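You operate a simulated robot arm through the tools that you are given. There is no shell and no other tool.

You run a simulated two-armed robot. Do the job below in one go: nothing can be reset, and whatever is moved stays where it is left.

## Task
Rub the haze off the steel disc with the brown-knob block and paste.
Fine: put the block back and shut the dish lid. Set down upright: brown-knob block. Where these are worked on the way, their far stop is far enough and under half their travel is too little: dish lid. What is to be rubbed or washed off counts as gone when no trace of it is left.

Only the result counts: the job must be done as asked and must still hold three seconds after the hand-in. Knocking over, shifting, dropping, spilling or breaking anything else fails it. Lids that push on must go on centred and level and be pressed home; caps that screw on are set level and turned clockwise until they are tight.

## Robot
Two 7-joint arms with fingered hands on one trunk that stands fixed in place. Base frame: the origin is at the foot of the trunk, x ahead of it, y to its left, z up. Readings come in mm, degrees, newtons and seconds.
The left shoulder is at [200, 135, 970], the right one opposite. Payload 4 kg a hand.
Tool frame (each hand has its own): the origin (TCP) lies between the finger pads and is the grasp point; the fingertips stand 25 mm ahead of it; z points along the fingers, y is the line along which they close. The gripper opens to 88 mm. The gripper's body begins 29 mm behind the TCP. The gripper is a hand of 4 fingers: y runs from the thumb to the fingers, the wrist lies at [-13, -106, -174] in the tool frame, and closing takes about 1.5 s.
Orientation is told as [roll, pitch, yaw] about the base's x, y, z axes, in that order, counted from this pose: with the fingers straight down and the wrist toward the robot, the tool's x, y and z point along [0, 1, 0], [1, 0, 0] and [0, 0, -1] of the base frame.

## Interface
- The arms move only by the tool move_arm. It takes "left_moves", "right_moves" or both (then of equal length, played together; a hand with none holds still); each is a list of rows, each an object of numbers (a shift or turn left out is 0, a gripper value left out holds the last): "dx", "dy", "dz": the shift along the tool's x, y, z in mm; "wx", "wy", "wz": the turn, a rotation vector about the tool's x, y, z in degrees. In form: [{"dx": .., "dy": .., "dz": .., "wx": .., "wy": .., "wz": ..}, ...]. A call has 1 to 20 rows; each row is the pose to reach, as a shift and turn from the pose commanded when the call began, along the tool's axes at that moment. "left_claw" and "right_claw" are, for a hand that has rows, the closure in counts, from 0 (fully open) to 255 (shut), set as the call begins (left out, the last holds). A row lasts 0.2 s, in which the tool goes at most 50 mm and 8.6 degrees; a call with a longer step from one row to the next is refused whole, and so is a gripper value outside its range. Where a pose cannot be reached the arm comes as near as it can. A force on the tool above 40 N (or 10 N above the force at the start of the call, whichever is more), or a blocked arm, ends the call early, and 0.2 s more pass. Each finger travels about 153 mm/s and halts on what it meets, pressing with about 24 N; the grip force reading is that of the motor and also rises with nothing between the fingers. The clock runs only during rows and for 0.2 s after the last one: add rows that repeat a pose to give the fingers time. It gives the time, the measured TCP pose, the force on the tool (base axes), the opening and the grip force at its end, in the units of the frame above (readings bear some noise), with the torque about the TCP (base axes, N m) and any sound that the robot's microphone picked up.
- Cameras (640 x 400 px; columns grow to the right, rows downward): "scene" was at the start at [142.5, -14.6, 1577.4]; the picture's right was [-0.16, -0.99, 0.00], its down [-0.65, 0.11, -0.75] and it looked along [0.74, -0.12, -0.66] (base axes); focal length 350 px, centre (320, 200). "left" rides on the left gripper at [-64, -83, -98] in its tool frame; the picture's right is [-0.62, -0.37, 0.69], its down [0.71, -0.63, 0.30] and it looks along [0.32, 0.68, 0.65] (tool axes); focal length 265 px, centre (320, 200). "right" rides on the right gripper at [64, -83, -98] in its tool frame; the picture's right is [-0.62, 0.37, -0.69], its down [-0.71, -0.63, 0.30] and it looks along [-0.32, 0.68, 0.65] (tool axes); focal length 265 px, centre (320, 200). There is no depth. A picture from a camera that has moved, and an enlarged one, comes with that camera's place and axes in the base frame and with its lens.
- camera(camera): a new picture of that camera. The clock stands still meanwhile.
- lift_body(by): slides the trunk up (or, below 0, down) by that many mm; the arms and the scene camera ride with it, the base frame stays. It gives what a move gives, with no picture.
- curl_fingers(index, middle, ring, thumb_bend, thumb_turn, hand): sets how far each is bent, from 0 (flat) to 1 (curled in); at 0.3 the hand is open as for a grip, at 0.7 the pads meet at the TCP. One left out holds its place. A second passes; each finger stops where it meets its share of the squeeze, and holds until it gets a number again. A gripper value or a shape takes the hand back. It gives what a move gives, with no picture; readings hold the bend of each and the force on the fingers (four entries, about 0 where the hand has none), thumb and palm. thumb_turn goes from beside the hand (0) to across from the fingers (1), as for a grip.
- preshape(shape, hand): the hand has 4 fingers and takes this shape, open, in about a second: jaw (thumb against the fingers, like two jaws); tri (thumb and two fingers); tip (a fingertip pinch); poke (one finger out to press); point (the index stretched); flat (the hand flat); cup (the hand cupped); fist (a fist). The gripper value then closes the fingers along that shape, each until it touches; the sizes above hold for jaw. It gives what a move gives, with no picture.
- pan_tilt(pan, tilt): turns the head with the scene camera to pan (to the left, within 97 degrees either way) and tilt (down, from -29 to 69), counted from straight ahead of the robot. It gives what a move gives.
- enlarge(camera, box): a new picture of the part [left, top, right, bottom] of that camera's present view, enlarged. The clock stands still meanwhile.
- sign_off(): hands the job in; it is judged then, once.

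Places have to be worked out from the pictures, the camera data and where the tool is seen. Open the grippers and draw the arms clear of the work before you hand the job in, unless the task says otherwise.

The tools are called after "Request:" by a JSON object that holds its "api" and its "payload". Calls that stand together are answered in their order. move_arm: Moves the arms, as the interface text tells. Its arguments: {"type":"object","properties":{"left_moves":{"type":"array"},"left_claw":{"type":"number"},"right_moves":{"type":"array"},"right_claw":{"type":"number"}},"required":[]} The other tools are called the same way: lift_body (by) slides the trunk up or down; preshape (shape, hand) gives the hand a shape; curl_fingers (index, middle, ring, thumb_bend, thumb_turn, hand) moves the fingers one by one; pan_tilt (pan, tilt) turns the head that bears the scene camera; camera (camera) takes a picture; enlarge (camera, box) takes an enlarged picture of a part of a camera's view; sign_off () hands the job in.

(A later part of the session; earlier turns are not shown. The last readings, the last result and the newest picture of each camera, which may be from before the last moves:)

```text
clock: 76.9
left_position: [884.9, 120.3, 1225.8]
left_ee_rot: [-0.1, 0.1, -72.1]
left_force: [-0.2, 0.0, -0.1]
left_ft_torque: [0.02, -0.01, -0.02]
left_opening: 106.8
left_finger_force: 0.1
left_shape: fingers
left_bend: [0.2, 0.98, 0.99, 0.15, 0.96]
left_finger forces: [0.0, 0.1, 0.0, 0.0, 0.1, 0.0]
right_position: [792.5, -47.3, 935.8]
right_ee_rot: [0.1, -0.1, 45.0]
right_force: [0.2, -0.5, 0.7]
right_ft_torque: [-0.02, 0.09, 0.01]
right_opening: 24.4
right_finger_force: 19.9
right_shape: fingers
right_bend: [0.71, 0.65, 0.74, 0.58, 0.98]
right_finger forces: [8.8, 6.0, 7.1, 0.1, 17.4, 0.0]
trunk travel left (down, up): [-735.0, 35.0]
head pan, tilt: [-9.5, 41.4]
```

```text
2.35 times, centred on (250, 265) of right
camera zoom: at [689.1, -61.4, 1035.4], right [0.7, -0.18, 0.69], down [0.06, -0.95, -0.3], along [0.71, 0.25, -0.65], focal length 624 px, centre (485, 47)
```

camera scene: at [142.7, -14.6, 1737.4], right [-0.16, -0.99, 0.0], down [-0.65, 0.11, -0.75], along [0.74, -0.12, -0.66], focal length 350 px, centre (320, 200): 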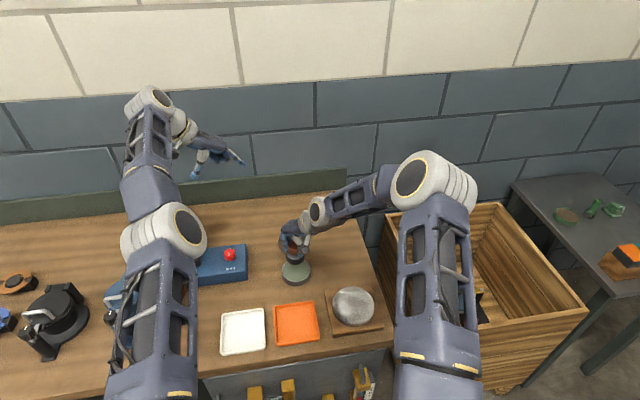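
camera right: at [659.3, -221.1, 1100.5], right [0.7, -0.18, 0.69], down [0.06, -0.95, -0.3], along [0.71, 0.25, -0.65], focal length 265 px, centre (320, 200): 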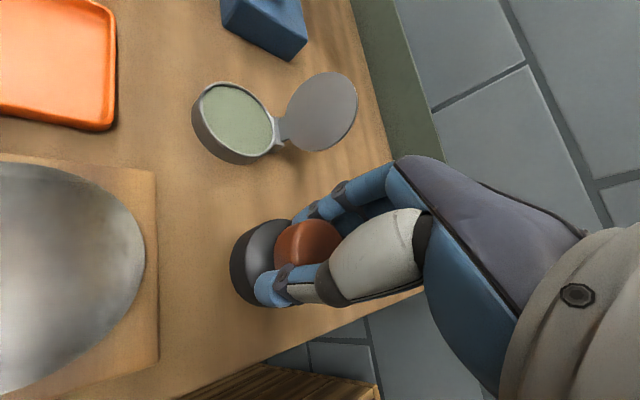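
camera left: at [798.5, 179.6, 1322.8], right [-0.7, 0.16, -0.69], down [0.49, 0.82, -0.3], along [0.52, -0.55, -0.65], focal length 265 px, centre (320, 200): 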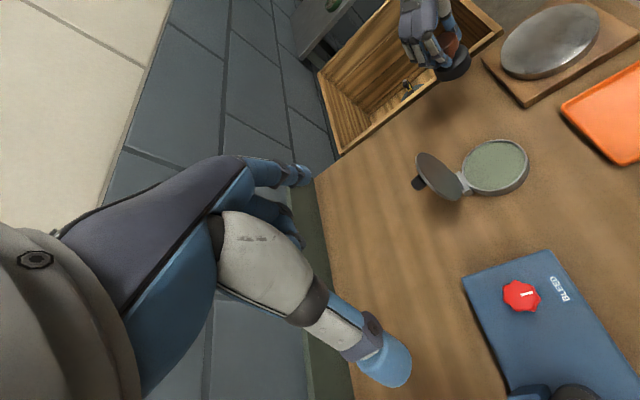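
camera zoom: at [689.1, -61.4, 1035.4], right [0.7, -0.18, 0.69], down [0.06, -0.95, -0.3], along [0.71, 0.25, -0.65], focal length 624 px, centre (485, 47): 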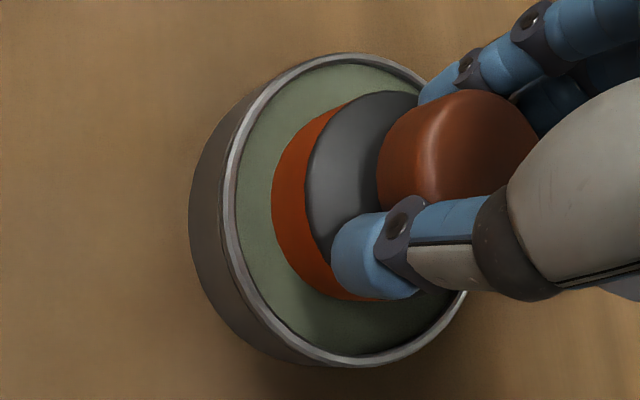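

The block's base has turned orange-red, a clear sign that it is now charged with paste, which did not happen at the first dip. I lift it out and carry it back to the disc.

Request:
{"api": "move_arm", "payload": {"right_moves": [{"dz": -4}, {"dz": -15}, {"dz": -35}, {"dz": -60}, {"dz": -60, "dx": 0.5, "dy": -20}, {"dz": -60, "dx": 1, "dy": -48}, {"dz": -60, "dx": 1.5, "dy": -76}, {"dz": -60, "dx": 2, "dy": -104}, {"dz": -60, "dx": 3, "dy": -132}, {"dz": -60, "dx": 3.5, "dy": -160}, {"dz": -60, "dx": 4, "dy": -185}, {"dz": -60, "dx": 4.2, "dy": -200.8}, {"dz": -60, "dx": 4.2, "dy": -200.8}]}}

Request:
{"api": "camera", "payload": {"camera": "right"}}

Request:
{"api": "enlarge", "payload": {"camera": "scene", "box": [325, 265, 395, 330]}}

```text
clock: 79.7
left_position: [885.4, 119.4, 1224.8]
left_ee_rot: [-0.1, 0.0, -72.1]
left_force: [0.7, -0.6, -0.5]
left_ft_torque: [0.01, 0.0, 0.0]
left_opening: 106.7
left_finger_force: 0.0
left_shape: fingers
left_bend: [0.2, 0.98, 0.99, 0.15, 0.96]
left_finger forces: [0.0, 0.0, 0.0, 0.0, 0.0, 0.0]
right_position: [648.1, -187.2, 998.1]
right_ee_rot: [0.0, 0.0, 45.0]
right_force: [-0.4, -0.3, -2.8]
right_ft_torque: [0.01, -0.01, -0.03]
right_opening: 24.8
right_finger_force: 19.1
right_shape: fingers
right_bend: [0.71, 0.65, 0.74, 0.58, 0.98]
right_finger forces: [9.0, 6.1, 6.7, 0.1, 17.2, 0.1]
trunk travel left (down, up): [-735.0, 35.0]
head pan, tilt: [-9.5, 41.4]
```

```text
taken
camera right: at [544.1, -200.4, 1096.0], right [0.7, -0.18, 0.69], down [0.06, -0.95, -0.3], along [0.71, 0.25, -0.65], focal length 265 px, centre (320, 200)
```

right: 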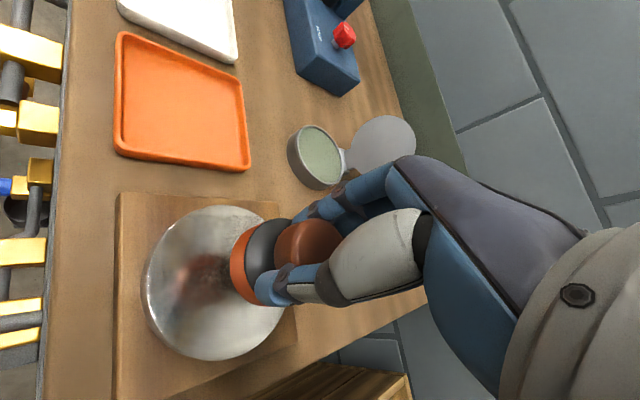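

```text
6.15 times, centred on (360, 298) of scene
camera zoom: at [142.6, -14.6, 1737.4], right [-0.17, -0.99, 0.0], down [-0.65, 0.11, -0.75], along [0.74, -0.12, -0.66], focal length 2151 px, centre (74, -400)
```

zoom: 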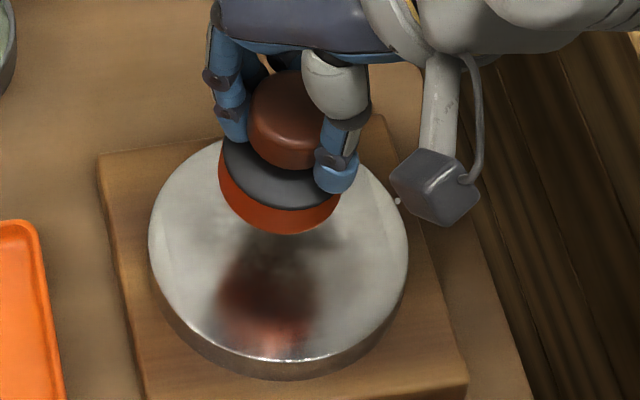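

The block is charged and centred. I lower it onto the disc and read the contact force.

Request:
{"api": "move_arm", "payload": {"right_moves": [{"dz": 20}, {"dz": 34}, {"dz": 41}, {"dz": 44}, {"dz": 46}, {"dz": 47}, {"dz": 47}]}}

```text
clock: 81.3
left_position: [886.0, 121.3, 1225.4]
left_ee_rot: [-0.2, 0.0, -72.1]
left_force: [-0.5, -0.6, 0.0]
left_ft_torque: [0.01, 0.01, -0.02]
left_opening: 107.1
left_finger_force: 0.2
left_shape: fingers
left_bend: [0.2, 0.98, 0.99, 0.15, 0.96]
left_finger forces: [0.1, 0.0, 0.0, 0.0, 0.0, 0.0]
right_position: [649.5, -185.0, 949.5]
right_ee_rot: [-0.1, -0.1, 44.9]
right_force: [2.9, 0.8, 8.4]
right_ft_torque: [-0.13, 0.12, 0.04]
right_opening: 24.5
right_finger_force: 18.1
right_shape: fingers
right_bend: [0.71, 0.66, 0.75, 0.58, 0.98]
right_finger forces: [8.1, 5.3, 7.2, 0.0, 15.3, 0.1]
trunk travel left (down, up): [-735.0, 35.0]
head pan, tilt: [-9.5, 41.4]
```

Contact is about 11 N. I rub the inner circles first at this pressure.

Request:
{"api": "move_arm", "payload": {"right_moves": [{"dx": 7, "dy": 0}, {"dx": 14, "dy": 0}, {"dx": 9, "dy": 11}, {"dx": -3, "dy": 14}, {"dx": -13, "dy": 6}, {"dx": -13, "dy": -6}, {"dx": -3, "dy": -14}, {"dx": 9, "dy": -11}, {"dx": 14, "dy": 0}, {"dx": 24, "dy": 0}, {"dx": 21, "dy": 12}, {"dx": 12, "dy": 21}, {"dx": 0, "dy": 24}, {"dx": -12, "dy": 21}, {"dx": -21, "dy": 12}, {"dx": -24, "dy": 0}, {"dx": -21, "dy": -12}, {"dx": -12, "dy": -21}, {"dx": 0, "dy": -24}, {"dx": 0, "dy": -24}]}}

Request:
{"api": "camera", "payload": {"camera": "right"}}

Request:
{"api": "enlarge", "payload": {"camera": "scene", "box": [325, 270, 395, 335]}}

```text
clock: 85.5
left_position: [885.0, 120.0, 1224.7]
left_ee_rot: [-0.1, 0.0, -72.0]
left_force: [-0.1, 0.0, 0.2]
left_ft_torque: [0.01, 0.02, 0.0]
left_opening: 106.6
left_finger_force: 0.0
left_shape: fingers
left_bend: [0.2, 0.98, 0.99, 0.15, 0.96]
left_finger forces: [0.0, 0.0, 0.0, 0.1, 0.0, 0.0]
right_position: [631.1, -203.4, 949.0]
right_ee_rot: [0.0, 0.1, 45.0]
right_force: [1.0, -1.1, 0.9]
right_ft_torque: [-0.06, 0.03, 0.01]
right_opening: 23.6
right_finger_force: 19.2
right_shape: fingers
right_bend: [0.71, 0.66, 0.75, 0.58, 0.98]
right_finger forces: [9.0, 5.7, 7.5, 0.0, 16.8, 0.0]
trunk travel left (down, up): [-735.0, 35.0]
head pan, tilt: [-9.5, 41.4]
```

```text
taken
camera right: at [526.9, -217.5, 1048.3], right [0.7, -0.18, 0.69], down [0.06, -0.95, -0.3], along [0.71, 0.25, -0.65], focal length 265 px, centre (320, 200)
```

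right: 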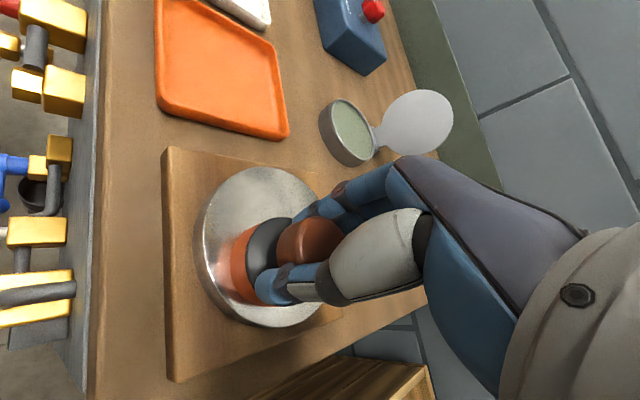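

```text
6.15 times, centred on (360, 302) of scene
camera zoom: at [142.6, -14.7, 1737.4], right [-0.17, -0.99, 0.0], down [-0.65, 0.11, -0.75], along [0.74, -0.12, -0.66], focal length 2151 px, centre (74, -431)
```

zoom: 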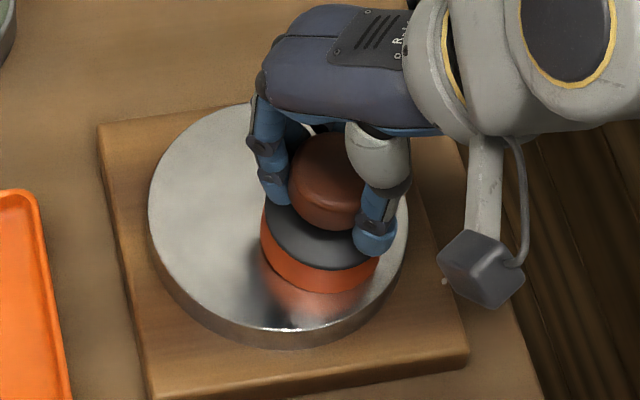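

The wiped area looks cleaner now. I press a little more and run the outer circle.

Request:
{"api": "move_arm", "payload": {"right_moves": [{"dx": 0, "dy": -10, "dz": 1.3}, {"dx": 10.5, "dy": -8.3, "dz": 1.3}, {"dx": 20, "dy": -3.5, "dz": 1.3}, {"dx": 27.5, "dy": 4, "dz": 1.3}, {"dx": 32.3, "dy": 13.5, "dz": 1.3}, {"dx": 34, "dy": 24, "dz": 1.3}, {"dx": 32.3, "dy": 34.5, "dz": 1.3}, {"dx": 27.5, "dy": 44, "dz": 1.3}, {"dx": 20, "dy": 51.5, "dz": 1.3}, {"dx": 10.5, "dy": 56.3, "dz": 1.3}, {"dx": 0, "dy": 58, "dz": 1.3}, {"dx": -10.5, "dy": 56.3, "dz": 1.3}, {"dx": -20, "dy": 51.5, "dz": 1.3}, {"dx": -27.5, "dy": 44, "dz": 1.3}, {"dx": -32.3, "dy": 34.5, "dz": 1.3}, {"dx": -34, "dy": 24, "dz": 1.3}, {"dx": -32.3, "dy": 13.5, "dz": 1.3}, {"dx": -27.5, "dy": 4, "dz": 1.3}, {"dx": -20, "dy": -3.5, "dz": 1.3}, {"dx": -10.5, "dy": -8.3, "dz": 1.3}]}}

Request:
{"api": "camera", "payload": {"camera": "right"}}

Request:
{"api": "enlarge", "payload": {"camera": "scene", "box": [325, 270, 395, 335]}}

```text
clock: 89.7
left_position: [886.1, 121.0, 1224.3]
left_ee_rot: [-0.1, 0.1, -72.1]
left_force: [-0.6, 0.1, -0.5]
left_ft_torque: [0.03, 0.01, 0.01]
left_opening: 106.6
left_finger_force: 0.2
left_shape: fingers
left_bend: [0.2, 0.98, 0.99, 0.15, 0.96]
left_finger forces: [0.0, 0.0, 0.0, 0.0, 0.0, 0.1]
right_position: [634.1, -216.1, 948.7]
right_ee_rot: [-0.1, 0.1, 45.0]
right_force: [2.7, -0.9, 3.2]
right_ft_torque: [-0.03, 0.05, 0.07]
right_opening: 23.2
right_finger_force: 19.4
right_shape: fingers
right_bend: [0.71, 0.66, 0.75, 0.59, 0.98]
right_finger forces: [9.2, 5.5, 8.0, 0.1, 16.8, 0.0]
trunk travel left (down, up): [-735.0, 35.0]
head pan, tilt: [-9.5, 41.4]
```

```text
taken
camera right: at [528.8, -231.1, 1047.4], right [0.7, -0.18, 0.69], down [0.06, -0.95, -0.3], along [0.71, 0.25, -0.65], focal length 265 px, centre (320, 200)
```

right: 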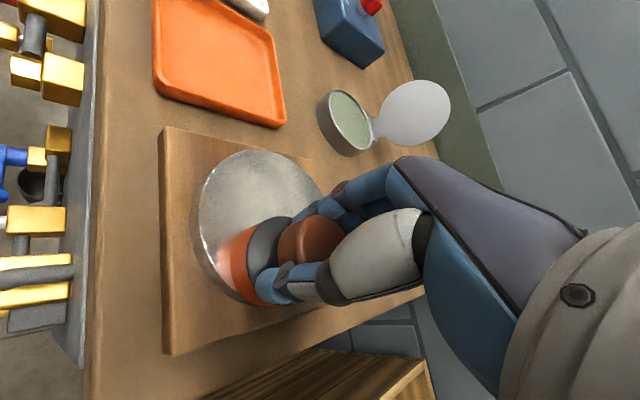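

```text
6.15 times, centred on (360, 302) of scene
camera zoom: at [142.6, -14.7, 1737.4], right [-0.17, -0.99, 0.0], down [-0.65, 0.11, -0.75], along [0.74, -0.12, -0.66], focal length 2151 px, centre (74, -431)
```

zoom: 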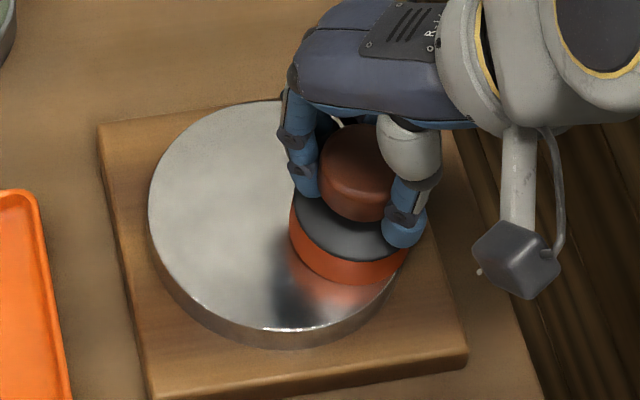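

The visible disc surface is now uniformly bright. I run another pass over the centre and half of a wider rim circle to be thorough.

Request:
{"api": "move_arm", "payload": {"right_moves": [{"dx": 10.5, "dy": 12, "dz": 0.5}, {"dx": 10.5, "dy": 32.3, "dz": 0.5}, {"dx": 28.5, "dy": 32.3, "dz": 0.5}, {"dx": 23.2, "dy": 45, "dz": 0.5}, {"dx": 10.5, "dy": 50.3, "dz": 0.5}, {"dx": -2.2, "dy": 45, "dz": 0.5}, {"dx": -7.5, "dy": 32.3, "dz": 0.5}, {"dx": -2.2, "dy": 19.6, "dz": 0.5}, {"dx": 10.5, "dy": 14.3, "dz": 0.5}, {"dx": 23.2, "dy": 19.6, "dz": 0.5}, {"dx": 28.5, "dy": 32.3, "dz": 0.5}, {"dx": 46.5, "dy": 32.3, "dz": 0.5}, {"dx": 43.8, "dy": 46.1, "dz": 0.5}, {"dx": 36, "dy": 57.8, "dz": 0.5}, {"dx": 24.3, "dy": 65.6, "dz": 0.5}, {"dx": 10.5, "dy": 68.3, "dz": 0.5}, {"dx": -3.3, "dy": 65.6, "dz": 0.5}, {"dx": -15, "dy": 57.8, "dz": 0.5}, {"dx": -22.8, "dy": 46.1, "dz": 0.5}, {"dx": -25.5, "dy": 32.3, "dz": 0.5}]}}

Request:
{"api": "enlarge", "payload": {"camera": "scene", "box": [325, 270, 395, 335]}}

```text
clock: 93.9
left_position: [885.4, 121.1, 1224.6]
left_ee_rot: [-0.1, 0.0, -72.1]
left_force: [0.1, -0.4, 0.0]
left_ft_torque: [0.0, -0.01, 0.03]
left_opening: 106.8
left_finger_force: 0.1
left_shape: fingers
left_bend: [0.2, 0.98, 0.99, 0.15, 0.96]
left_finger forces: [0.0, 0.1, 0.1, 0.0, 0.0, 0.0]
right_position: [674.5, -212.3, 947.9]
right_ee_rot: [0.1, 0.0, 45.1]
right_force: [0.0, -0.9, 0.0]
right_ft_torque: [-0.06, 0.04, 0.01]
right_opening: 23.2
right_finger_force: 18.2
right_shape: fingers
right_bend: [0.71, 0.71, 0.75, 0.59, 0.98]
right_finger forces: [10.4, 5.6, 6.3, 0.1, 15.2, 0.0]
trunk travel left (down, up): [-735.0, 35.0]
head pan, tilt: [-9.5, 41.4]
```

```text
6.15 times, centred on (360, 302) of scene
camera zoom: at [142.8, -14.4, 1737.4], right [-0.16, -0.99, 0.0], down [-0.65, 0.11, -0.75], along [0.74, -0.12, -0.66], focal length 2151 px, centre (74, -431)
```

zoom: 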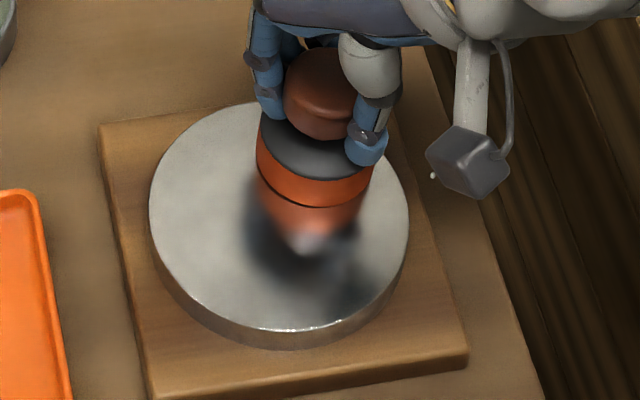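

The cleaned surface now mirrors the block more sharply. I finish the other half of the wide rim circle and go over the centre once more.

Request:
{"api": "move_arm", "payload": {"right_moves": [{"dx": 2.7, "dy": -13.8, "dz": 0.3}, {"dx": 10.5, "dy": -25.5, "dz": 0.3}, {"dx": 22.2, "dy": -33.3, "dz": 0.3}, {"dx": 36, "dy": -36, "dz": 0.3}, {"dx": 49.8, "dy": -33.3, "dz": 0.3}, {"dx": 61.5, "dy": -25.5, "dz": 0.3}, {"dx": 69.3, "dy": -13.8, "dz": 0.3}, {"dx": 72, "dy": 0, "dz": 0.3}, {"dx": 54, "dy": 0, "dz": 0.3}, {"dx": 36, "dy": 0, "dz": 0.3}, {"dx": 36, "dy": 18, "dz": 0.3}, {"dx": 36, "dy": 0, "dz": 0.3}, {"dx": 36, "dy": -18, "dz": 0.3}, {"dx": 50, "dy": -8, "dz": 0.3}, {"dx": 50, "dy": 8, "dz": 0.3}, {"dx": 22, "dy": 8, "dz": 0.3}, {"dx": 22, "dy": -8, "dz": 0.3}, {"dx": 36, "dy": 0, "dz": 0.3}]}}

```text
clock: 97.7
left_position: [886.4, 120.1, 1223.9]
left_ee_rot: [-0.1, 0.0, -72.1]
left_force: [0.6, -0.3, 0.7]
left_ft_torque: [0.0, 0.02, 0.02]
left_opening: 106.5
left_finger_force: 0.1
left_shape: fingers
left_bend: [0.2, 0.98, 0.99, 0.15, 0.96]
left_finger forces: [0.1, 0.0, 0.0, 0.1, 0.0, 0.1]
right_position: [648.6, -185.3, 949.0]
right_ee_rot: [-0.1, 0.0, 44.8]
right_force: [-0.2, 0.0, -2.0]
right_ft_torque: [-0.01, -0.03, 0.02]
right_opening: 23.0
right_finger_force: 18.8
right_shape: fingers
right_bend: [0.71, 0.71, 0.75, 0.59, 0.98]
right_finger forces: [9.8, 5.9, 6.3, 0.0, 15.2, 0.0]
trunk travel left (down, up): [-735.0, 35.0]
head pan, tilt: [-9.5, 41.4]
```

Pressure has faded to about 1 N as the hand slid on the knob. I lift the block and move it over toward the dish to inspect the disc from the same view as before.

Request:
{"api": "move_arm", "payload": {"right_moves": [{"dz": -8}, {"dz": -25}, {"dz": -50}, {"dz": -50, "dx": -0.5, "dy": 25}, {"dz": -50, "dx": -1, "dy": 53}, {"dz": -50, "dx": -1.5, "dy": 81}, {"dz": -50, "dx": -2, "dy": 109}, {"dz": -50, "dx": -2.5, "dy": 137}, {"dz": -50, "dx": -3, "dy": 165}, {"dz": -50, "dx": -3.3, "dy": 187}, {"dz": -50, "dx": -3.5, "dy": 200}, {"dz": -50, "dx": -3.5, "dy": 200}]}}

Request:
{"api": "enlarge", "payload": {"camera": "scene", "box": [318, 278, 388, 340]}}

Request:
{"api": "enlarge", "payload": {"camera": "left", "box": [480, 0, 640, 110]}}

Request:
{"api": "camera", "payload": {"camera": "right"}}

Request:
{"api": "enlarge", "payload": {"camera": "scene", "box": [260, 210, 340, 290]}}

```text
clock: 100.3
left_position: [885.1, 120.7, 1225.0]
left_ee_rot: [-0.1, -0.1, -72.1]
left_force: [0.3, 0.4, -0.4]
left_ft_torque: [0.0, 0.04, -0.02]
left_opening: 106.8
left_finger_force: 0.0
left_shape: fingers
left_bend: [0.2, 0.98, 0.99, 0.15, 0.96]
left_finger forces: [0.0, 0.0, 0.1, 0.0, 0.0, 0.1]
right_position: [792.7, -47.7, 996.7]
right_ee_rot: [0.0, -0.1, 45.1]
right_force: [-0.4, 0.1, -2.4]
right_ft_torque: [0.04, 0.03, 0.01]
right_opening: 23.0
right_finger_force: 18.0
right_shape: fingers
right_bend: [0.71, 0.71, 0.75, 0.59, 0.98]
right_finger forces: [9.3, 5.8, 6.5, 0.0, 14.9, 0.1]
trunk travel left (down, up): [-735.0, 35.0]
head pan, tilt: [-9.5, 41.4]
```

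```text
6.45 times, centred on (353, 309) of scene
camera zoom: at [142.7, -14.6, 1737.4], right [-0.16, -0.99, 0.0], down [-0.65, 0.11, -0.75], along [0.74, -0.12, -0.66], focal length 2255 px, centre (107, -503)
```

zoom: 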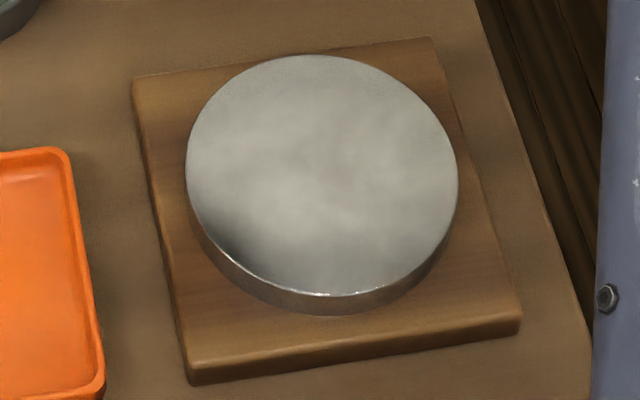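

```text
3.64 times, centred on (560, 55) of left
camera zoom: at [798.5, 179.7, 1322.8], right [-0.7, 0.16, -0.69], down [0.49, 0.82, -0.3], along [0.52, -0.55, -0.65], focal length 965 px, centre (-553, 727)
```

zoom: 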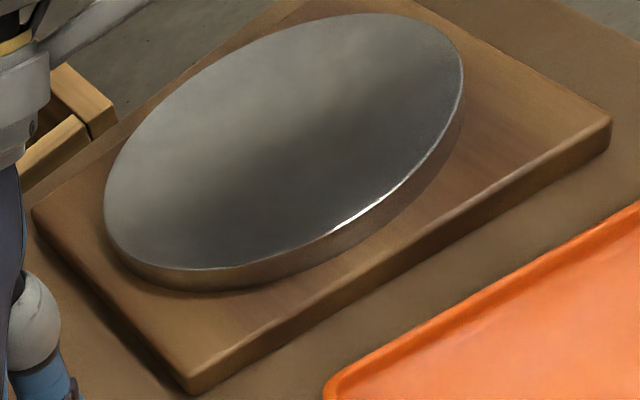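

```text
taken
camera right: at [688.0, -61.6, 1096.1], right [0.7, -0.18, 0.69], down [0.06, -0.95, -0.3], along [0.71, 0.25, -0.65], focal length 265 px, centre (320, 200)
```

right: 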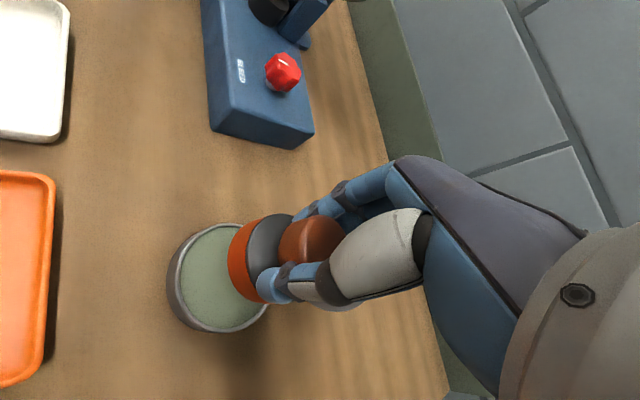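

```text
5.00 times, centred on (300, 250) of scene
camera zoom: at [142.7, -14.6, 1737.4], right [-0.16, -0.99, 0.0], down [-0.65, 0.11, -0.75], along [0.74, -0.12, -0.66], focal length 1748 px, centre (420, -50)
```

zoom: 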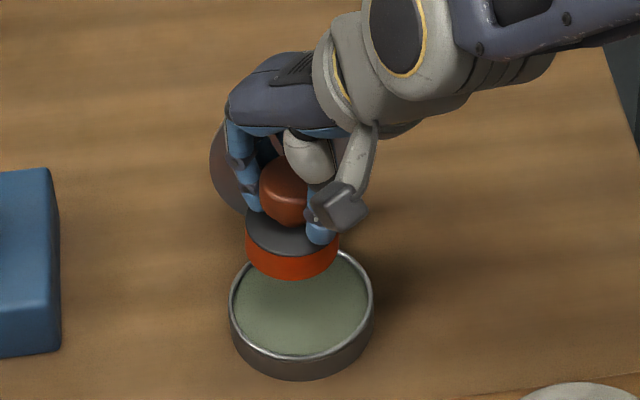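

The brown stain is gone and the surface is nearly even; only a very faint tint may remain near the centre. To leave no trace I re-charge the block and do another firm pass.

Request:
{"api": "move_arm", "payload": {"right_moves": [{"dz": 20, "dx": -2, "dy": 1}, {"dz": 40, "dx": -3, "dy": 1}, {"dz": 54, "dx": -3, "dy": 1}, {"dz": 60, "dx": -3, "dy": 1}, {"dz": 63, "dx": -3, "dy": 1}, {"dz": 64.5, "dx": -3, "dy": 1}, {"dz": 64.5, "dx": -3, "dy": 1, "wz": 5}, {"dz": 64.5, "dx": -3, "dy": 1, "wz": 10}, {"dz": 64.5, "dx": -3, "dy": 1, "wz": 5}, {"dz": 64.5, "dx": -3, "dy": 1, "wz": 0}, {"dz": 64.5, "dx": -3, "dy": 1, "wz": -5}, {"dz": 64.5, "dx": -3, "dy": 1, "wz": -10}, {"dz": 64.5, "dx": -3, "dy": 1, "wz": -5}, {"dz": 64.5, "dx": -3, "dy": 1, "wz": 0}]}}

Request:
{"api": "enlarge", "payload": {"camera": "scene", "box": [260, 220, 340, 290]}}

```text
clock: 103.3
left_position: [886.0, 120.0, 1224.0]
left_ee_rot: [0.0, 0.0, -72.1]
left_force: [0.3, -0.1, 0.1]
left_ft_torque: [0.01, 0.03, 0.0]
left_opening: 106.9
left_finger_force: 0.1
left_shape: fingers
left_bend: [0.2, 0.98, 0.99, 0.15, 0.96]
left_finger forces: [0.1, 0.1, 0.0, 0.1, 0.0, 0.0]
right_position: [795.2, -48.8, 933.5]
right_ee_rot: [0.0, 0.0, 45.0]
right_force: [0.6, 1.3, -0.9]
right_ft_torque: [-0.06, 0.0, -0.03]
right_opening: 22.9
right_finger_force: 18.2
right_shape: fingers
right_bend: [0.71, 0.71, 0.75, 0.59, 0.98]
right_finger forces: [9.3, 6.1, 6.0, 0.0, 14.6, 0.1]
trunk travel left (down, up): [-735.0, 35.0]
head pan, tilt: [-9.5, 41.4]
```

```text
5.71 times, centred on (300, 255) of scene
camera zoom: at [142.6, -14.7, 1737.4], right [-0.17, -0.99, 0.0], down [-0.65, 0.11, -0.75], along [0.74, -0.12, -0.66], focal length 1997 px, centre (434, -114)
```

zoom: 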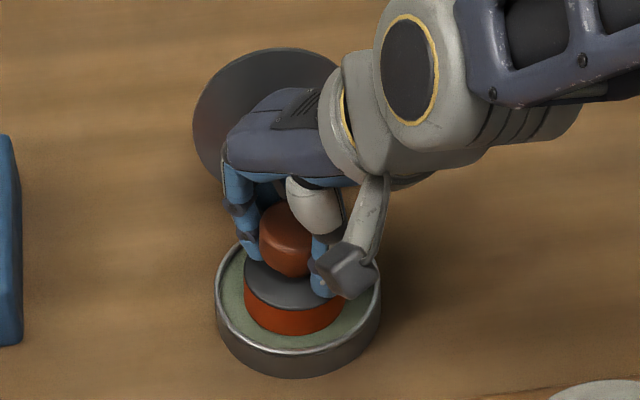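

I lift out again and carry the block back to the disc.

Request:
{"api": "move_arm", "payload": {"right_moves": [{"dz": -4}, {"dz": -15}, {"dz": -35}, {"dz": -60}, {"dz": -60, "dx": 0.5, "dy": -20}, {"dz": -60, "dx": 1, "dy": -48}, {"dz": -60, "dx": 2, "dy": -76}, {"dz": -60, "dx": 3, "dy": -104}, {"dz": -60, "dx": 4, "dy": -132}, {"dz": -60, "dx": 5, "dy": -160}, {"dz": -60, "dx": 5.5, "dy": -185}, {"dz": -60, "dx": 6, "dy": -202.8}, {"dz": -60, "dx": 6, "dy": -202.8}]}}

Request:
{"api": "enlarge", "payload": {"camera": "scene", "box": [325, 265, 395, 330]}}

```text
clock: 106.1
left_position: [885.3, 120.1, 1224.2]
left_ee_rot: [-0.1, 0.0, -72.1]
left_force: [0.3, -0.5, -0.6]
left_ft_torque: [-0.02, -0.01, -0.01]
left_opening: 106.7
left_finger_force: 0.1
left_shape: fingers
left_bend: [0.2, 0.98, 0.99, 0.15, 0.96]
left_finger forces: [0.0, 0.0, 0.0, 0.0, 0.0, 0.0]
right_position: [647.6, -186.4, 993.5]
right_ee_rot: [0.0, -0.1, 45.0]
right_force: [-1.7, -0.6, -3.0]
right_ft_torque: [0.04, 0.02, -0.02]
right_opening: 22.6
right_finger_force: 18.3
right_shape: fingers
right_bend: [0.71, 0.71, 0.75, 0.59, 0.98]
right_finger forces: [10.5, 6.5, 5.9, 0.0, 14.6, 0.1]
trunk travel left (down, up): [-735.0, 35.0]
head pan, tilt: [-9.5, 41.4]
```

```text
6.15 times, centred on (360, 298) of scene
camera zoom: at [142.6, -14.6, 1737.4], right [-0.17, -0.99, 0.0], down [-0.65, 0.11, -0.75], along [0.74, -0.12, -0.66], focal length 2151 px, centre (74, -400)
```

zoom: 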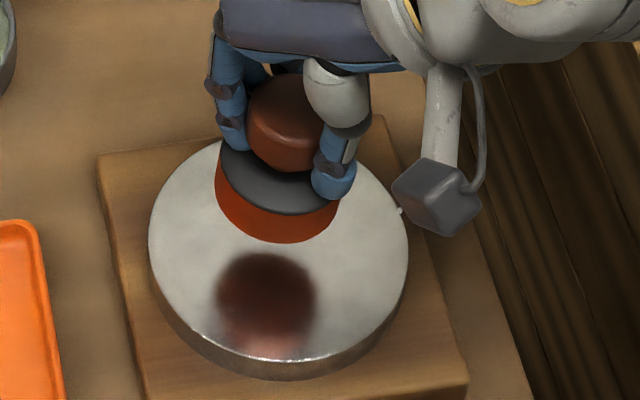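

The mirror image of the block on the disc is clean now. I lower it for a second full pass at about 10 N.

Request:
{"api": "move_arm", "payload": {"right_moves": [{"dz": 20}, {"dz": 34}, {"dz": 41}, {"dz": 44}, {"dz": 46}, {"dz": 47}, {"dz": 47}]}}

```text
clock: 107.7
left_position: [885.4, 120.6, 1224.9]
left_ee_rot: [-0.1, 0.0, -72.2]
left_force: [0.8, 0.6, -0.1]
left_ft_torque: [0.01, 0.03, 0.0]
left_opening: 106.8
left_finger_force: 0.1
left_shape: fingers
left_bend: [0.2, 0.98, 0.99, 0.15, 0.96]
left_finger forces: [0.0, 0.0, 0.1, 0.0, 0.0, 0.0]
right_position: [646.6, -187.8, 947.1]
right_ee_rot: [0.1, 0.0, 45.0]
right_force: [0.0, 3.1, 6.9]
right_ft_torque: [-0.08, 0.02, 0.01]
right_opening: 22.6
right_finger_force: 19.3
right_shape: fingers
right_bend: [0.71, 0.72, 0.75, 0.6, 0.98]
right_finger forces: [13.1, 7.5, 4.0, 0.0, 14.3, 0.0]
trunk travel left (down, up): [-735.0, 35.0]
head pan, tilt: [-9.5, 41.4]
```

Contact is about 10 N. I run a spiral with slowly growing pressure over the centre and out to mid radius.

Request:
{"api": "move_arm", "payload": {"right_moves": [{"dx": 8, "dy": 0, "dz": 0.2}, {"dx": 5, "dy": 9, "dz": 0.3}, {"dx": -5, "dy": 9, "dz": 0.4}, {"dx": -10, "dy": 0, "dz": 0.5}, {"dx": -5, "dy": -10, "dz": 0.6}, {"dx": 6, "dy": -11, "dz": 0.7}, {"dx": 14, "dy": -4, "dz": 0.8}, {"dx": 14, "dy": 8, "dz": 0.9}, {"dx": 4, "dy": 17, "dz": 1}, {"dx": -10, "dy": 15, "dz": 1.1}, {"dx": -19, "dy": 4, "dz": 1.2}, {"dx": -17, "dy": -10, "dz": 1.3}, {"dx": -6, "dy": -20, "dz": 1.4}, {"dx": 9, "dy": -20, "dz": 1.5}, {"dx": 21, "dy": -10, "dz": 1.6}, {"dx": 24, "dy": 4, "dz": 1.7}, {"dx": 16, "dy": 19, "dz": 1.8}, {"dx": 1, "dy": 26, "dz": 1.9}, {"dx": -15, "dy": 22, "dz": 2}, {"dx": -26, "dy": 8, "dz": 2.1}]}}

```text
clock: 111.9
left_position: [886.2, 121.1, 1224.2]
left_ee_rot: [-0.1, 0.0, -72.0]
left_force: [0.9, -0.2, -0.3]
left_ft_torque: [-0.02, -0.02, 0.01]
left_opening: 106.6
left_finger_force: 0.0
left_shape: fingers
left_bend: [0.2, 0.98, 0.99, 0.15, 0.96]
left_finger forces: [0.1, 0.0, 0.1, 0.0, 0.0, 0.1]
right_position: [673.4, -200.6, 944.9]
right_ee_rot: [-0.1, 0.0, 45.0]
right_force: [0.4, 3.2, 11.8]
right_ft_torque: [0.31, -0.16, 0.08]
right_opening: 22.9
right_finger_force: 25.5
right_shape: fingers
right_bend: [0.71, 0.71, 0.75, 0.59, 0.99]
right_finger forces: [26.2, 7.1, 2.8, 0.0, 14.8, 0.1]
trunk travel left (down, up): [-735.0, 35.0]
head pan, tilt: [-9.5, 41.4]
```

Contact is now about 15 N with a fingertip bearing on the base. I run the full outer circle at this level.

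Request:
{"api": "move_arm", "payload": {"right_moves": [{"dx": -7.5, "dy": 2.2}, {"dx": -9, "dy": -8.6}, {"dx": -7.1, "dy": -19.4}, {"dx": -2, "dy": -29.1}, {"dx": 5.9, "dy": -36.7}, {"dx": 15.8, "dy": -41.5}, {"dx": 26.6, "dy": -43}, {"dx": 37.4, "dy": -41.1}, {"dx": 47.1, "dy": -36}, {"dx": 54.7, "dy": -28.1}, {"dx": 59.5, "dy": -18.2}, {"dx": 61, "dy": -7.4}, {"dx": 59.1, "dy": 3.4}, {"dx": 54, "dy": 13.1}, {"dx": 46.1, "dy": 20.7}, {"dx": 36.2, "dy": 25.5}, {"dx": 25.4, "dy": 27}, {"dx": 14.6, "dy": 25.1}, {"dx": 4.9, "dy": 20}, {"dx": -2.7, "dy": 12.1}]}}

```text
clock: 116.1
left_position: [885.1, 120.9, 1226.3]
left_ee_rot: [0.0, -0.1, -72.2]
left_force: [-0.5, -0.4, 0.0]
left_ft_torque: [0.0, -0.02, 0.0]
left_opening: 106.6
left_finger_force: 0.0
left_shape: fingers
left_bend: [0.2, 0.98, 0.99, 0.15, 0.96]
left_finger forces: [0.0, 0.0, 0.1, 0.0, 0.1, 0.1]
right_position: [684.6, -193.6, 945.0]
right_ee_rot: [-0.1, -0.1, 45.0]
right_force: [0.6, 4.1, 18.1]
right_ft_torque: [0.54, -0.34, 0.06]
right_opening: 23.7
right_finger_force: 27.4
right_shape: fingers
right_bend: [0.71, 0.71, 0.75, 0.59, 1.0]
right_finger forces: [32.6, 6.7, 1.1, 0.1, 14.1, 0.0]
trunk travel left (down, up): [-735.0, 35.0]
head pan, tilt: [-9.5, 41.4]
```

The pass is complete. I lift off and move the block over to the dish side again to inspect the disc.

Request:
{"api": "move_arm", "payload": {"right_moves": [{"dz": -8}, {"dz": -25}, {"dz": -52}, {"dz": -52, "dx": 3, "dy": 20}, {"dz": -52, "dx": 7, "dy": 46}, {"dz": -52, "dx": 11, "dy": 73}, {"dz": -52, "dx": 15, "dy": 100}, {"dz": -52, "dx": 19, "dy": 127}, {"dz": -52, "dx": 23, "dy": 153}, {"dz": -52, "dx": 26, "dy": 172}, {"dz": -52, "dx": 27, "dy": 179}, {"dz": -52, "dx": 27, "dy": 179}]}}

Request:
{"api": "enlarge", "payload": {"camera": "scene", "box": [318, 278, 388, 340]}}

Request:
{"api": "enlarge", "payload": {"camera": "left", "box": [480, 0, 640, 110]}}

Request:
{"api": "enlarge", "payload": {"camera": "scene", "box": [260, 210, 340, 290]}}

Request:
{"api": "camera", "payload": {"camera": "right"}}

```text
clock: 118.7
left_position: [885.0, 120.2, 1224.3]
left_ee_rot: [-0.1, 0.0, -72.0]
left_force: [-0.6, -0.1, -0.6]
left_ft_torque: [-0.01, -0.01, 0.0]
left_opening: 106.5
left_finger_force: 0.1
left_shape: fingers
left_bend: [0.2, 0.98, 0.99, 0.15, 0.96]
left_finger forces: [0.0, 0.0, 0.1, 0.0, 0.0, 0.0]
right_position: [790.6, -47.7, 995.8]
right_ee_rot: [0.0, 0.0, 45.1]
right_force: [-0.2, -0.3, -2.1]
right_ft_torque: [0.01, -0.03, 0.0]
right_opening: 23.1
right_finger_force: 17.6
right_shape: fingers
right_bend: [0.71, 0.71, 0.75, 0.59, 1.0]
right_finger forces: [12.7, 6.4, 1.4, 0.1, 14.6, 0.0]
trunk travel left (down, up): [-735.0, 35.0]
head pan, tilt: [-9.5, 41.4]
```

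```text
6.45 times, centred on (353, 309) of scene
camera zoom: at [142.7, -14.6, 1737.4], right [-0.16, -0.99, 0.0], down [-0.65, 0.11, -0.75], along [0.74, -0.12, -0.66], focal length 2255 px, centre (107, -503)
```

zoom: 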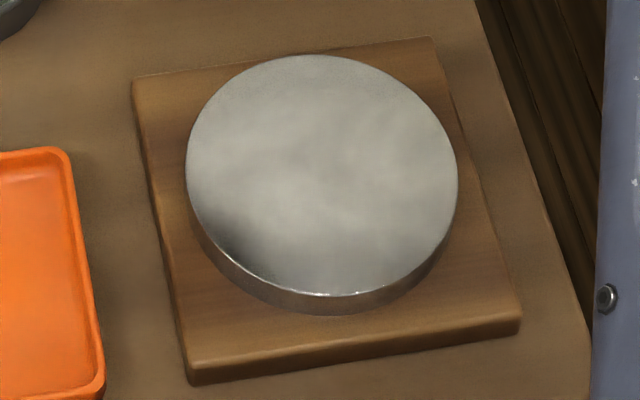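

```text
3.64 times, centred on (560, 55) of left
camera zoom: at [798.5, 179.7, 1322.8], right [-0.7, 0.16, -0.69], down [0.49, 0.82, -0.3], along [0.52, -0.55, -0.65], focal length 965 px, centre (-553, 727)
```

zoom: 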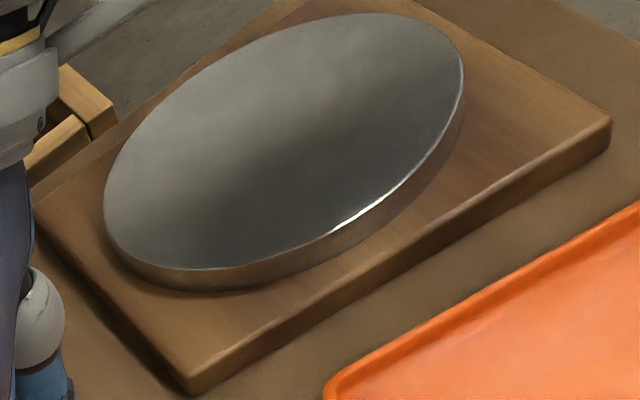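

```text
5.00 times, centred on (300, 250) of scene
camera zoom: at [142.7, -14.6, 1737.4], right [-0.16, -0.99, 0.0], down [-0.65, 0.11, -0.75], along [0.74, -0.12, -0.66], focal length 1748 px, centre (420, -50)
```

zoom: 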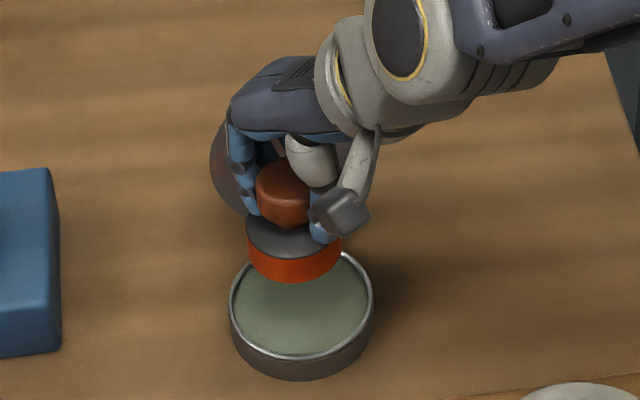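

```text
taken
camera right: at [685.9, -62.3, 1094.6], right [0.7, -0.18, 0.69], down [0.06, -0.95, -0.3], along [0.71, 0.25, -0.65], focal length 265 px, centre (320, 200)
```

right: 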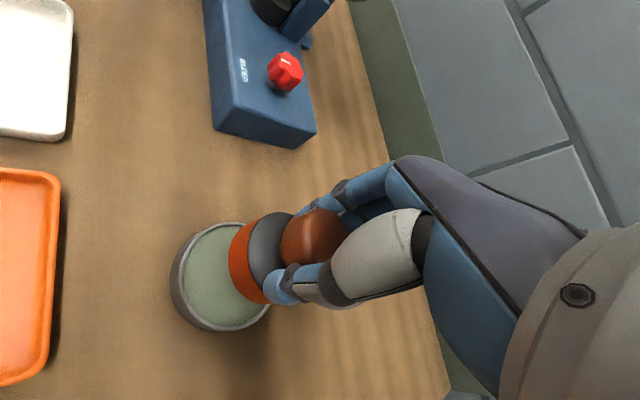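

The disc looks even now. I enlarge it strongly from both cameras to search for any trace.

Request:
{"api": "enlarge", "payload": {"camera": "scene", "box": [334, 284, 374, 312]}}

Request:
{"api": "enlarge", "payload": {"camera": "left", "box": [500, 0, 600, 80]}}

Request:
{"api": "enlarge", "payload": {"camera": "scene", "box": [334, 298, 374, 326]}}

```text
14.29 times, centred on (354, 298) of scene
camera zoom: at [142.7, -14.6, 1737.4], right [-0.16, -0.99, 0.0], down [-0.65, 0.11, -0.75], along [0.74, -0.12, -0.66], focal length 4993 px, centre (-166, -1200)
```

zoom: 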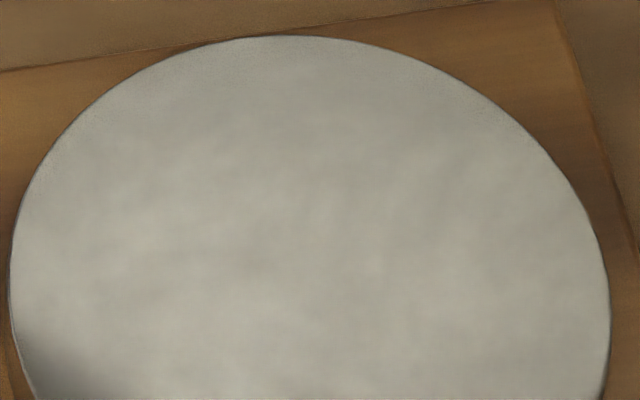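

```text
5.00 times, centred on (550, 40) of left
camera zoom: at [798.5, 179.7, 1322.8], right [-0.7, 0.16, -0.69], down [0.49, 0.82, -0.3], along [0.52, -0.55, -0.65], focal length 1327 px, centre (-830, 1000)
```

zoom: 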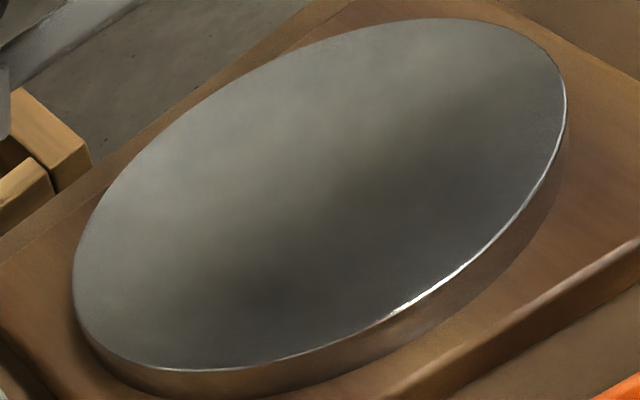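

```text
14.29 times, centred on (354, 312) of scene
camera zoom: at [142.7, -14.6, 1737.4], right [-0.16, -0.99, 0.0], down [-0.65, 0.11, -0.75], along [0.74, -0.12, -0.66], focal length 4993 px, centre (-166, -1400)
```

zoom: 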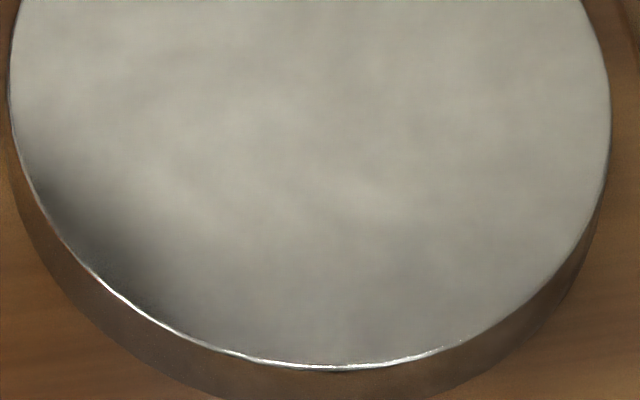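

No trace remains in any view; the dark corner is only the hand's reflection. Now I take the block back to above its home spot at (792,-199.7).

Request:
{"api": "move_arm", "payload": {"right_moves": [{"dx": -12, "dy": -11}, {"dx": -30, "dy": -27}, {"dx": -50, "dy": -45}, {"dx": -70, "dy": -63}, {"dx": -90, "dy": -80}, {"dx": -105, "dy": -94}, {"dx": -112.7, "dy": -100.7}, {"dx": -112.7, "dy": -100.7}]}}

Request:
{"api": "camera", "payload": {"camera": "right"}}

Request:
{"api": "enlarge", "payload": {"camera": "scene", "box": [310, 210, 400, 290]}}

Request:
{"api": "enlarge", "payload": {"camera": "left", "box": [360, 0, 520, 110]}}

```text
clock: 120.5
left_position: [886.0, 119.8, 1224.6]
left_ee_rot: [-0.2, 0.0, -72.1]
left_force: [0.0, -0.4, 0.0]
left_ft_torque: [0.0, 0.04, 0.01]
left_opening: 106.7
left_finger_force: 0.0
left_shape: fingers
left_bend: [0.2, 0.98, 0.99, 0.15, 0.96]
left_finger forces: [0.1, 0.0, 0.1, 0.0, 0.0, 0.1]
right_position: [797.9, -198.9, 995.4]
right_ee_rot: [0.0, -0.1, 45.0]
right_force: [0.1, 0.5, -2.6]
right_ft_torque: [-0.04, 0.0, 0.0]
right_opening: 23.1
right_finger_force: 17.5
right_shape: fingers
right_bend: [0.71, 0.71, 0.75, 0.59, 1.0]
right_finger forces: [12.7, 6.5, 1.3, 0.1, 14.5, 0.1]
trunk travel left (down, up): [-735.0, 35.0]
head pan, tilt: [-9.5, 41.4]
```

```text
taken
camera right: at [694.0, -213.9, 1094.5], right [0.7, -0.18, 0.69], down [0.06, -0.95, -0.3], along [0.71, 0.25, -0.65], focal length 265 px, centre (320, 200)
```

right: 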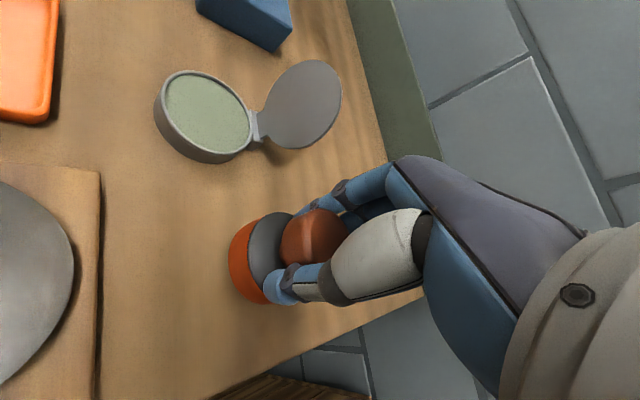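

```text
5.00 times, centred on (355, 250) of scene
camera zoom: at [142.7, -14.6, 1737.4], right [-0.17, -0.99, 0.0], down [-0.65, 0.11, -0.75], along [0.74, -0.12, -0.66], focal length 1748 px, centre (145, -50)
```

zoom: 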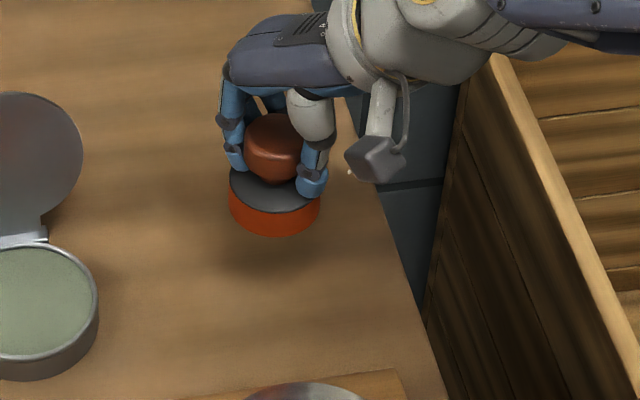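

```text
3.64 times, centred on (440, 55) of left
camera zoom: at [798.5, 179.5, 1322.8], right [-0.7, 0.16, -0.69], down [0.49, 0.82, -0.3], along [0.52, -0.55, -0.65], focal length 965 px, centre (-116, 727)
```

zoom: 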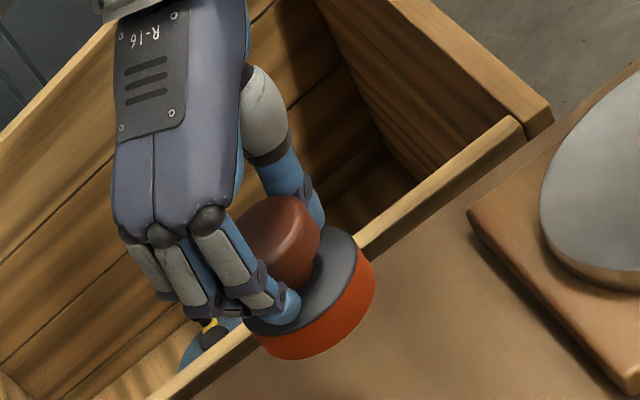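

The block hangs with a slight tilt in the grip; it will level when it meets the table. I lower it to a few millimetres above the table and compare with its original picture.

Request:
{"api": "move_arm", "payload": {"right_moves": [{"dz": 20}, {"dz": 40}, {"dz": 56}, {"dz": 66}, {"dz": 71}, {"dz": 71}]}}

Request:
{"api": "enlarge", "payload": {"camera": "scene", "box": [325, 245, 365, 285]}}

Request:
{"api": "camera", "payload": {"camera": "right"}}

```text
clock: 121.9
left_position: [884.9, 119.5, 1224.1]
left_ee_rot: [0.0, 0.0, -72.1]
left_force: [-0.4, 0.3, 0.3]
left_ft_torque: [-0.02, 0.02, 0.01]
left_opening: 106.6
left_finger_force: 0.1
left_shape: fingers
left_bend: [0.2, 0.98, 0.99, 0.15, 0.96]
left_finger forces: [0.0, 0.0, 0.0, 0.0, 0.1, 0.0]
right_position: [798.9, -198.2, 925.2]
right_ee_rot: [0.0, 0.1, 45.0]
right_force: [-1.5, -0.1, -3.1]
right_ft_torque: [0.0, -0.04, 0.02]
right_opening: 23.3
right_finger_force: 16.9
right_shape: fingers
right_bend: [0.71, 0.71, 0.75, 0.59, 1.0]
right_finger forces: [12.9, 6.4, 1.4, 0.0, 14.5, 0.1]
trunk travel left (down, up): [-735.0, 35.0]
head pan, tilt: [-9.5, 41.4]
```

```text
10.00 times, centred on (345, 265) of scene
camera zoom: at [142.7, -14.6, 1737.4], right [-0.16, -0.99, 0.0], down [-0.65, 0.11, -0.75], along [0.74, -0.12, -0.66], focal length 3495 px, centre (70, -450)
```

zoom: 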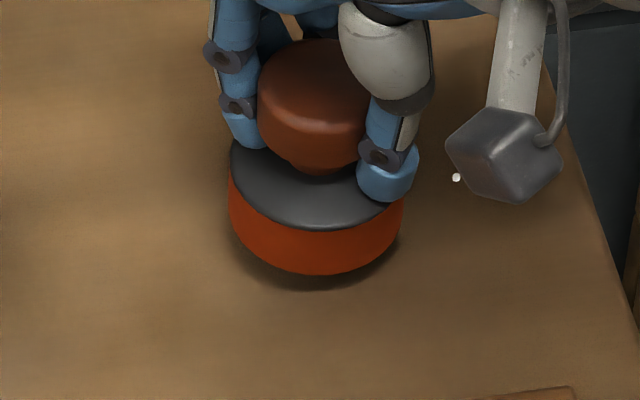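

```text
taken
camera right: at [694.0, -213.4, 1023.8], right [0.7, -0.18, 0.69], down [0.06, -0.95, -0.3], along [0.71, 0.25, -0.65], focal length 265 px, centre (320, 200)
```

right: 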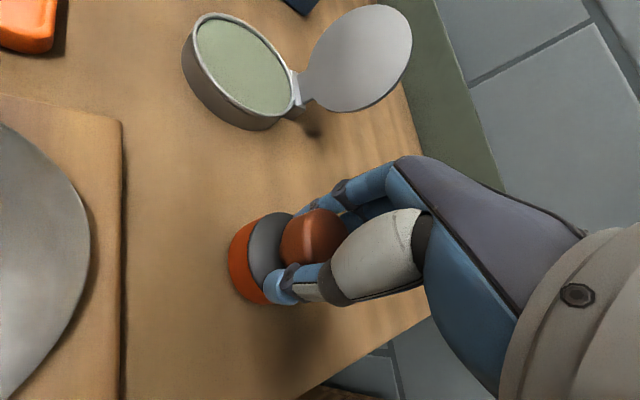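

The block's outline lines up with the original picture, with about 9 mm left to the table. I lower until it touches.

Request:
{"api": "move_arm", "payload": {"right_moves": [{"dz": 3}, {"dz": 6}, {"dz": 8}, {"dz": 9}, {"dz": 10}, {"dz": 10}]}}

Request:
{"api": "enlarge", "payload": {"camera": "scene", "box": [325, 245, 365, 285]}}

```text
clock: 123.3
left_position: [886.1, 119.5, 1223.6]
left_ee_rot: [-0.1, 0.0, -72.1]
left_force: [-0.3, 0.6, 0.3]
left_ft_torque: [0.0, -0.04, -0.01]
left_opening: 106.7
left_finger_force: 0.0
left_shape: fingers
left_bend: [0.2, 0.98, 0.99, 0.15, 0.96]
left_finger forces: [0.1, 0.1, 0.0, 0.0, 0.0, 0.1]
right_position: [798.8, -199.0, 914.9]
right_ee_rot: [0.0, 0.1, 44.9]
right_force: [0.7, -0.9, -2.5]
right_ft_torque: [-0.03, -0.03, -0.02]
right_opening: 23.3
right_finger_force: 17.2
right_shape: fingers
right_bend: [0.71, 0.71, 0.75, 0.59, 1.0]
right_finger forces: [12.8, 6.3, 1.4, 0.0, 14.5, 0.0]
trunk travel left (down, up): [-735.0, 35.0]
head pan, tilt: [-9.5, 41.4]
```

```text
10.00 times, centred on (345, 265) of scene
camera zoom: at [142.7, -14.6, 1737.4], right [-0.16, -0.99, 0.0], down [-0.65, 0.11, -0.75], along [0.74, -0.12, -0.66], focal length 3495 px, centre (70, -450)
```

zoom: 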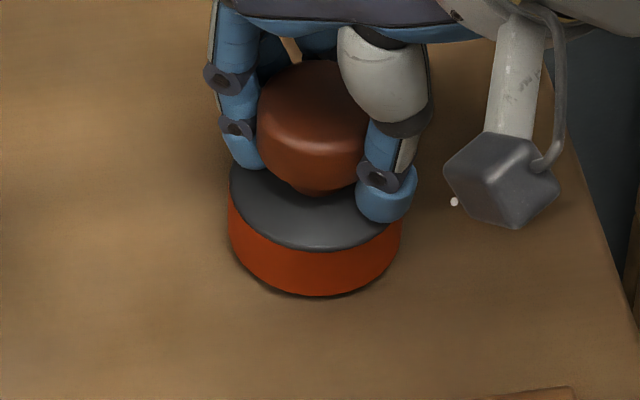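

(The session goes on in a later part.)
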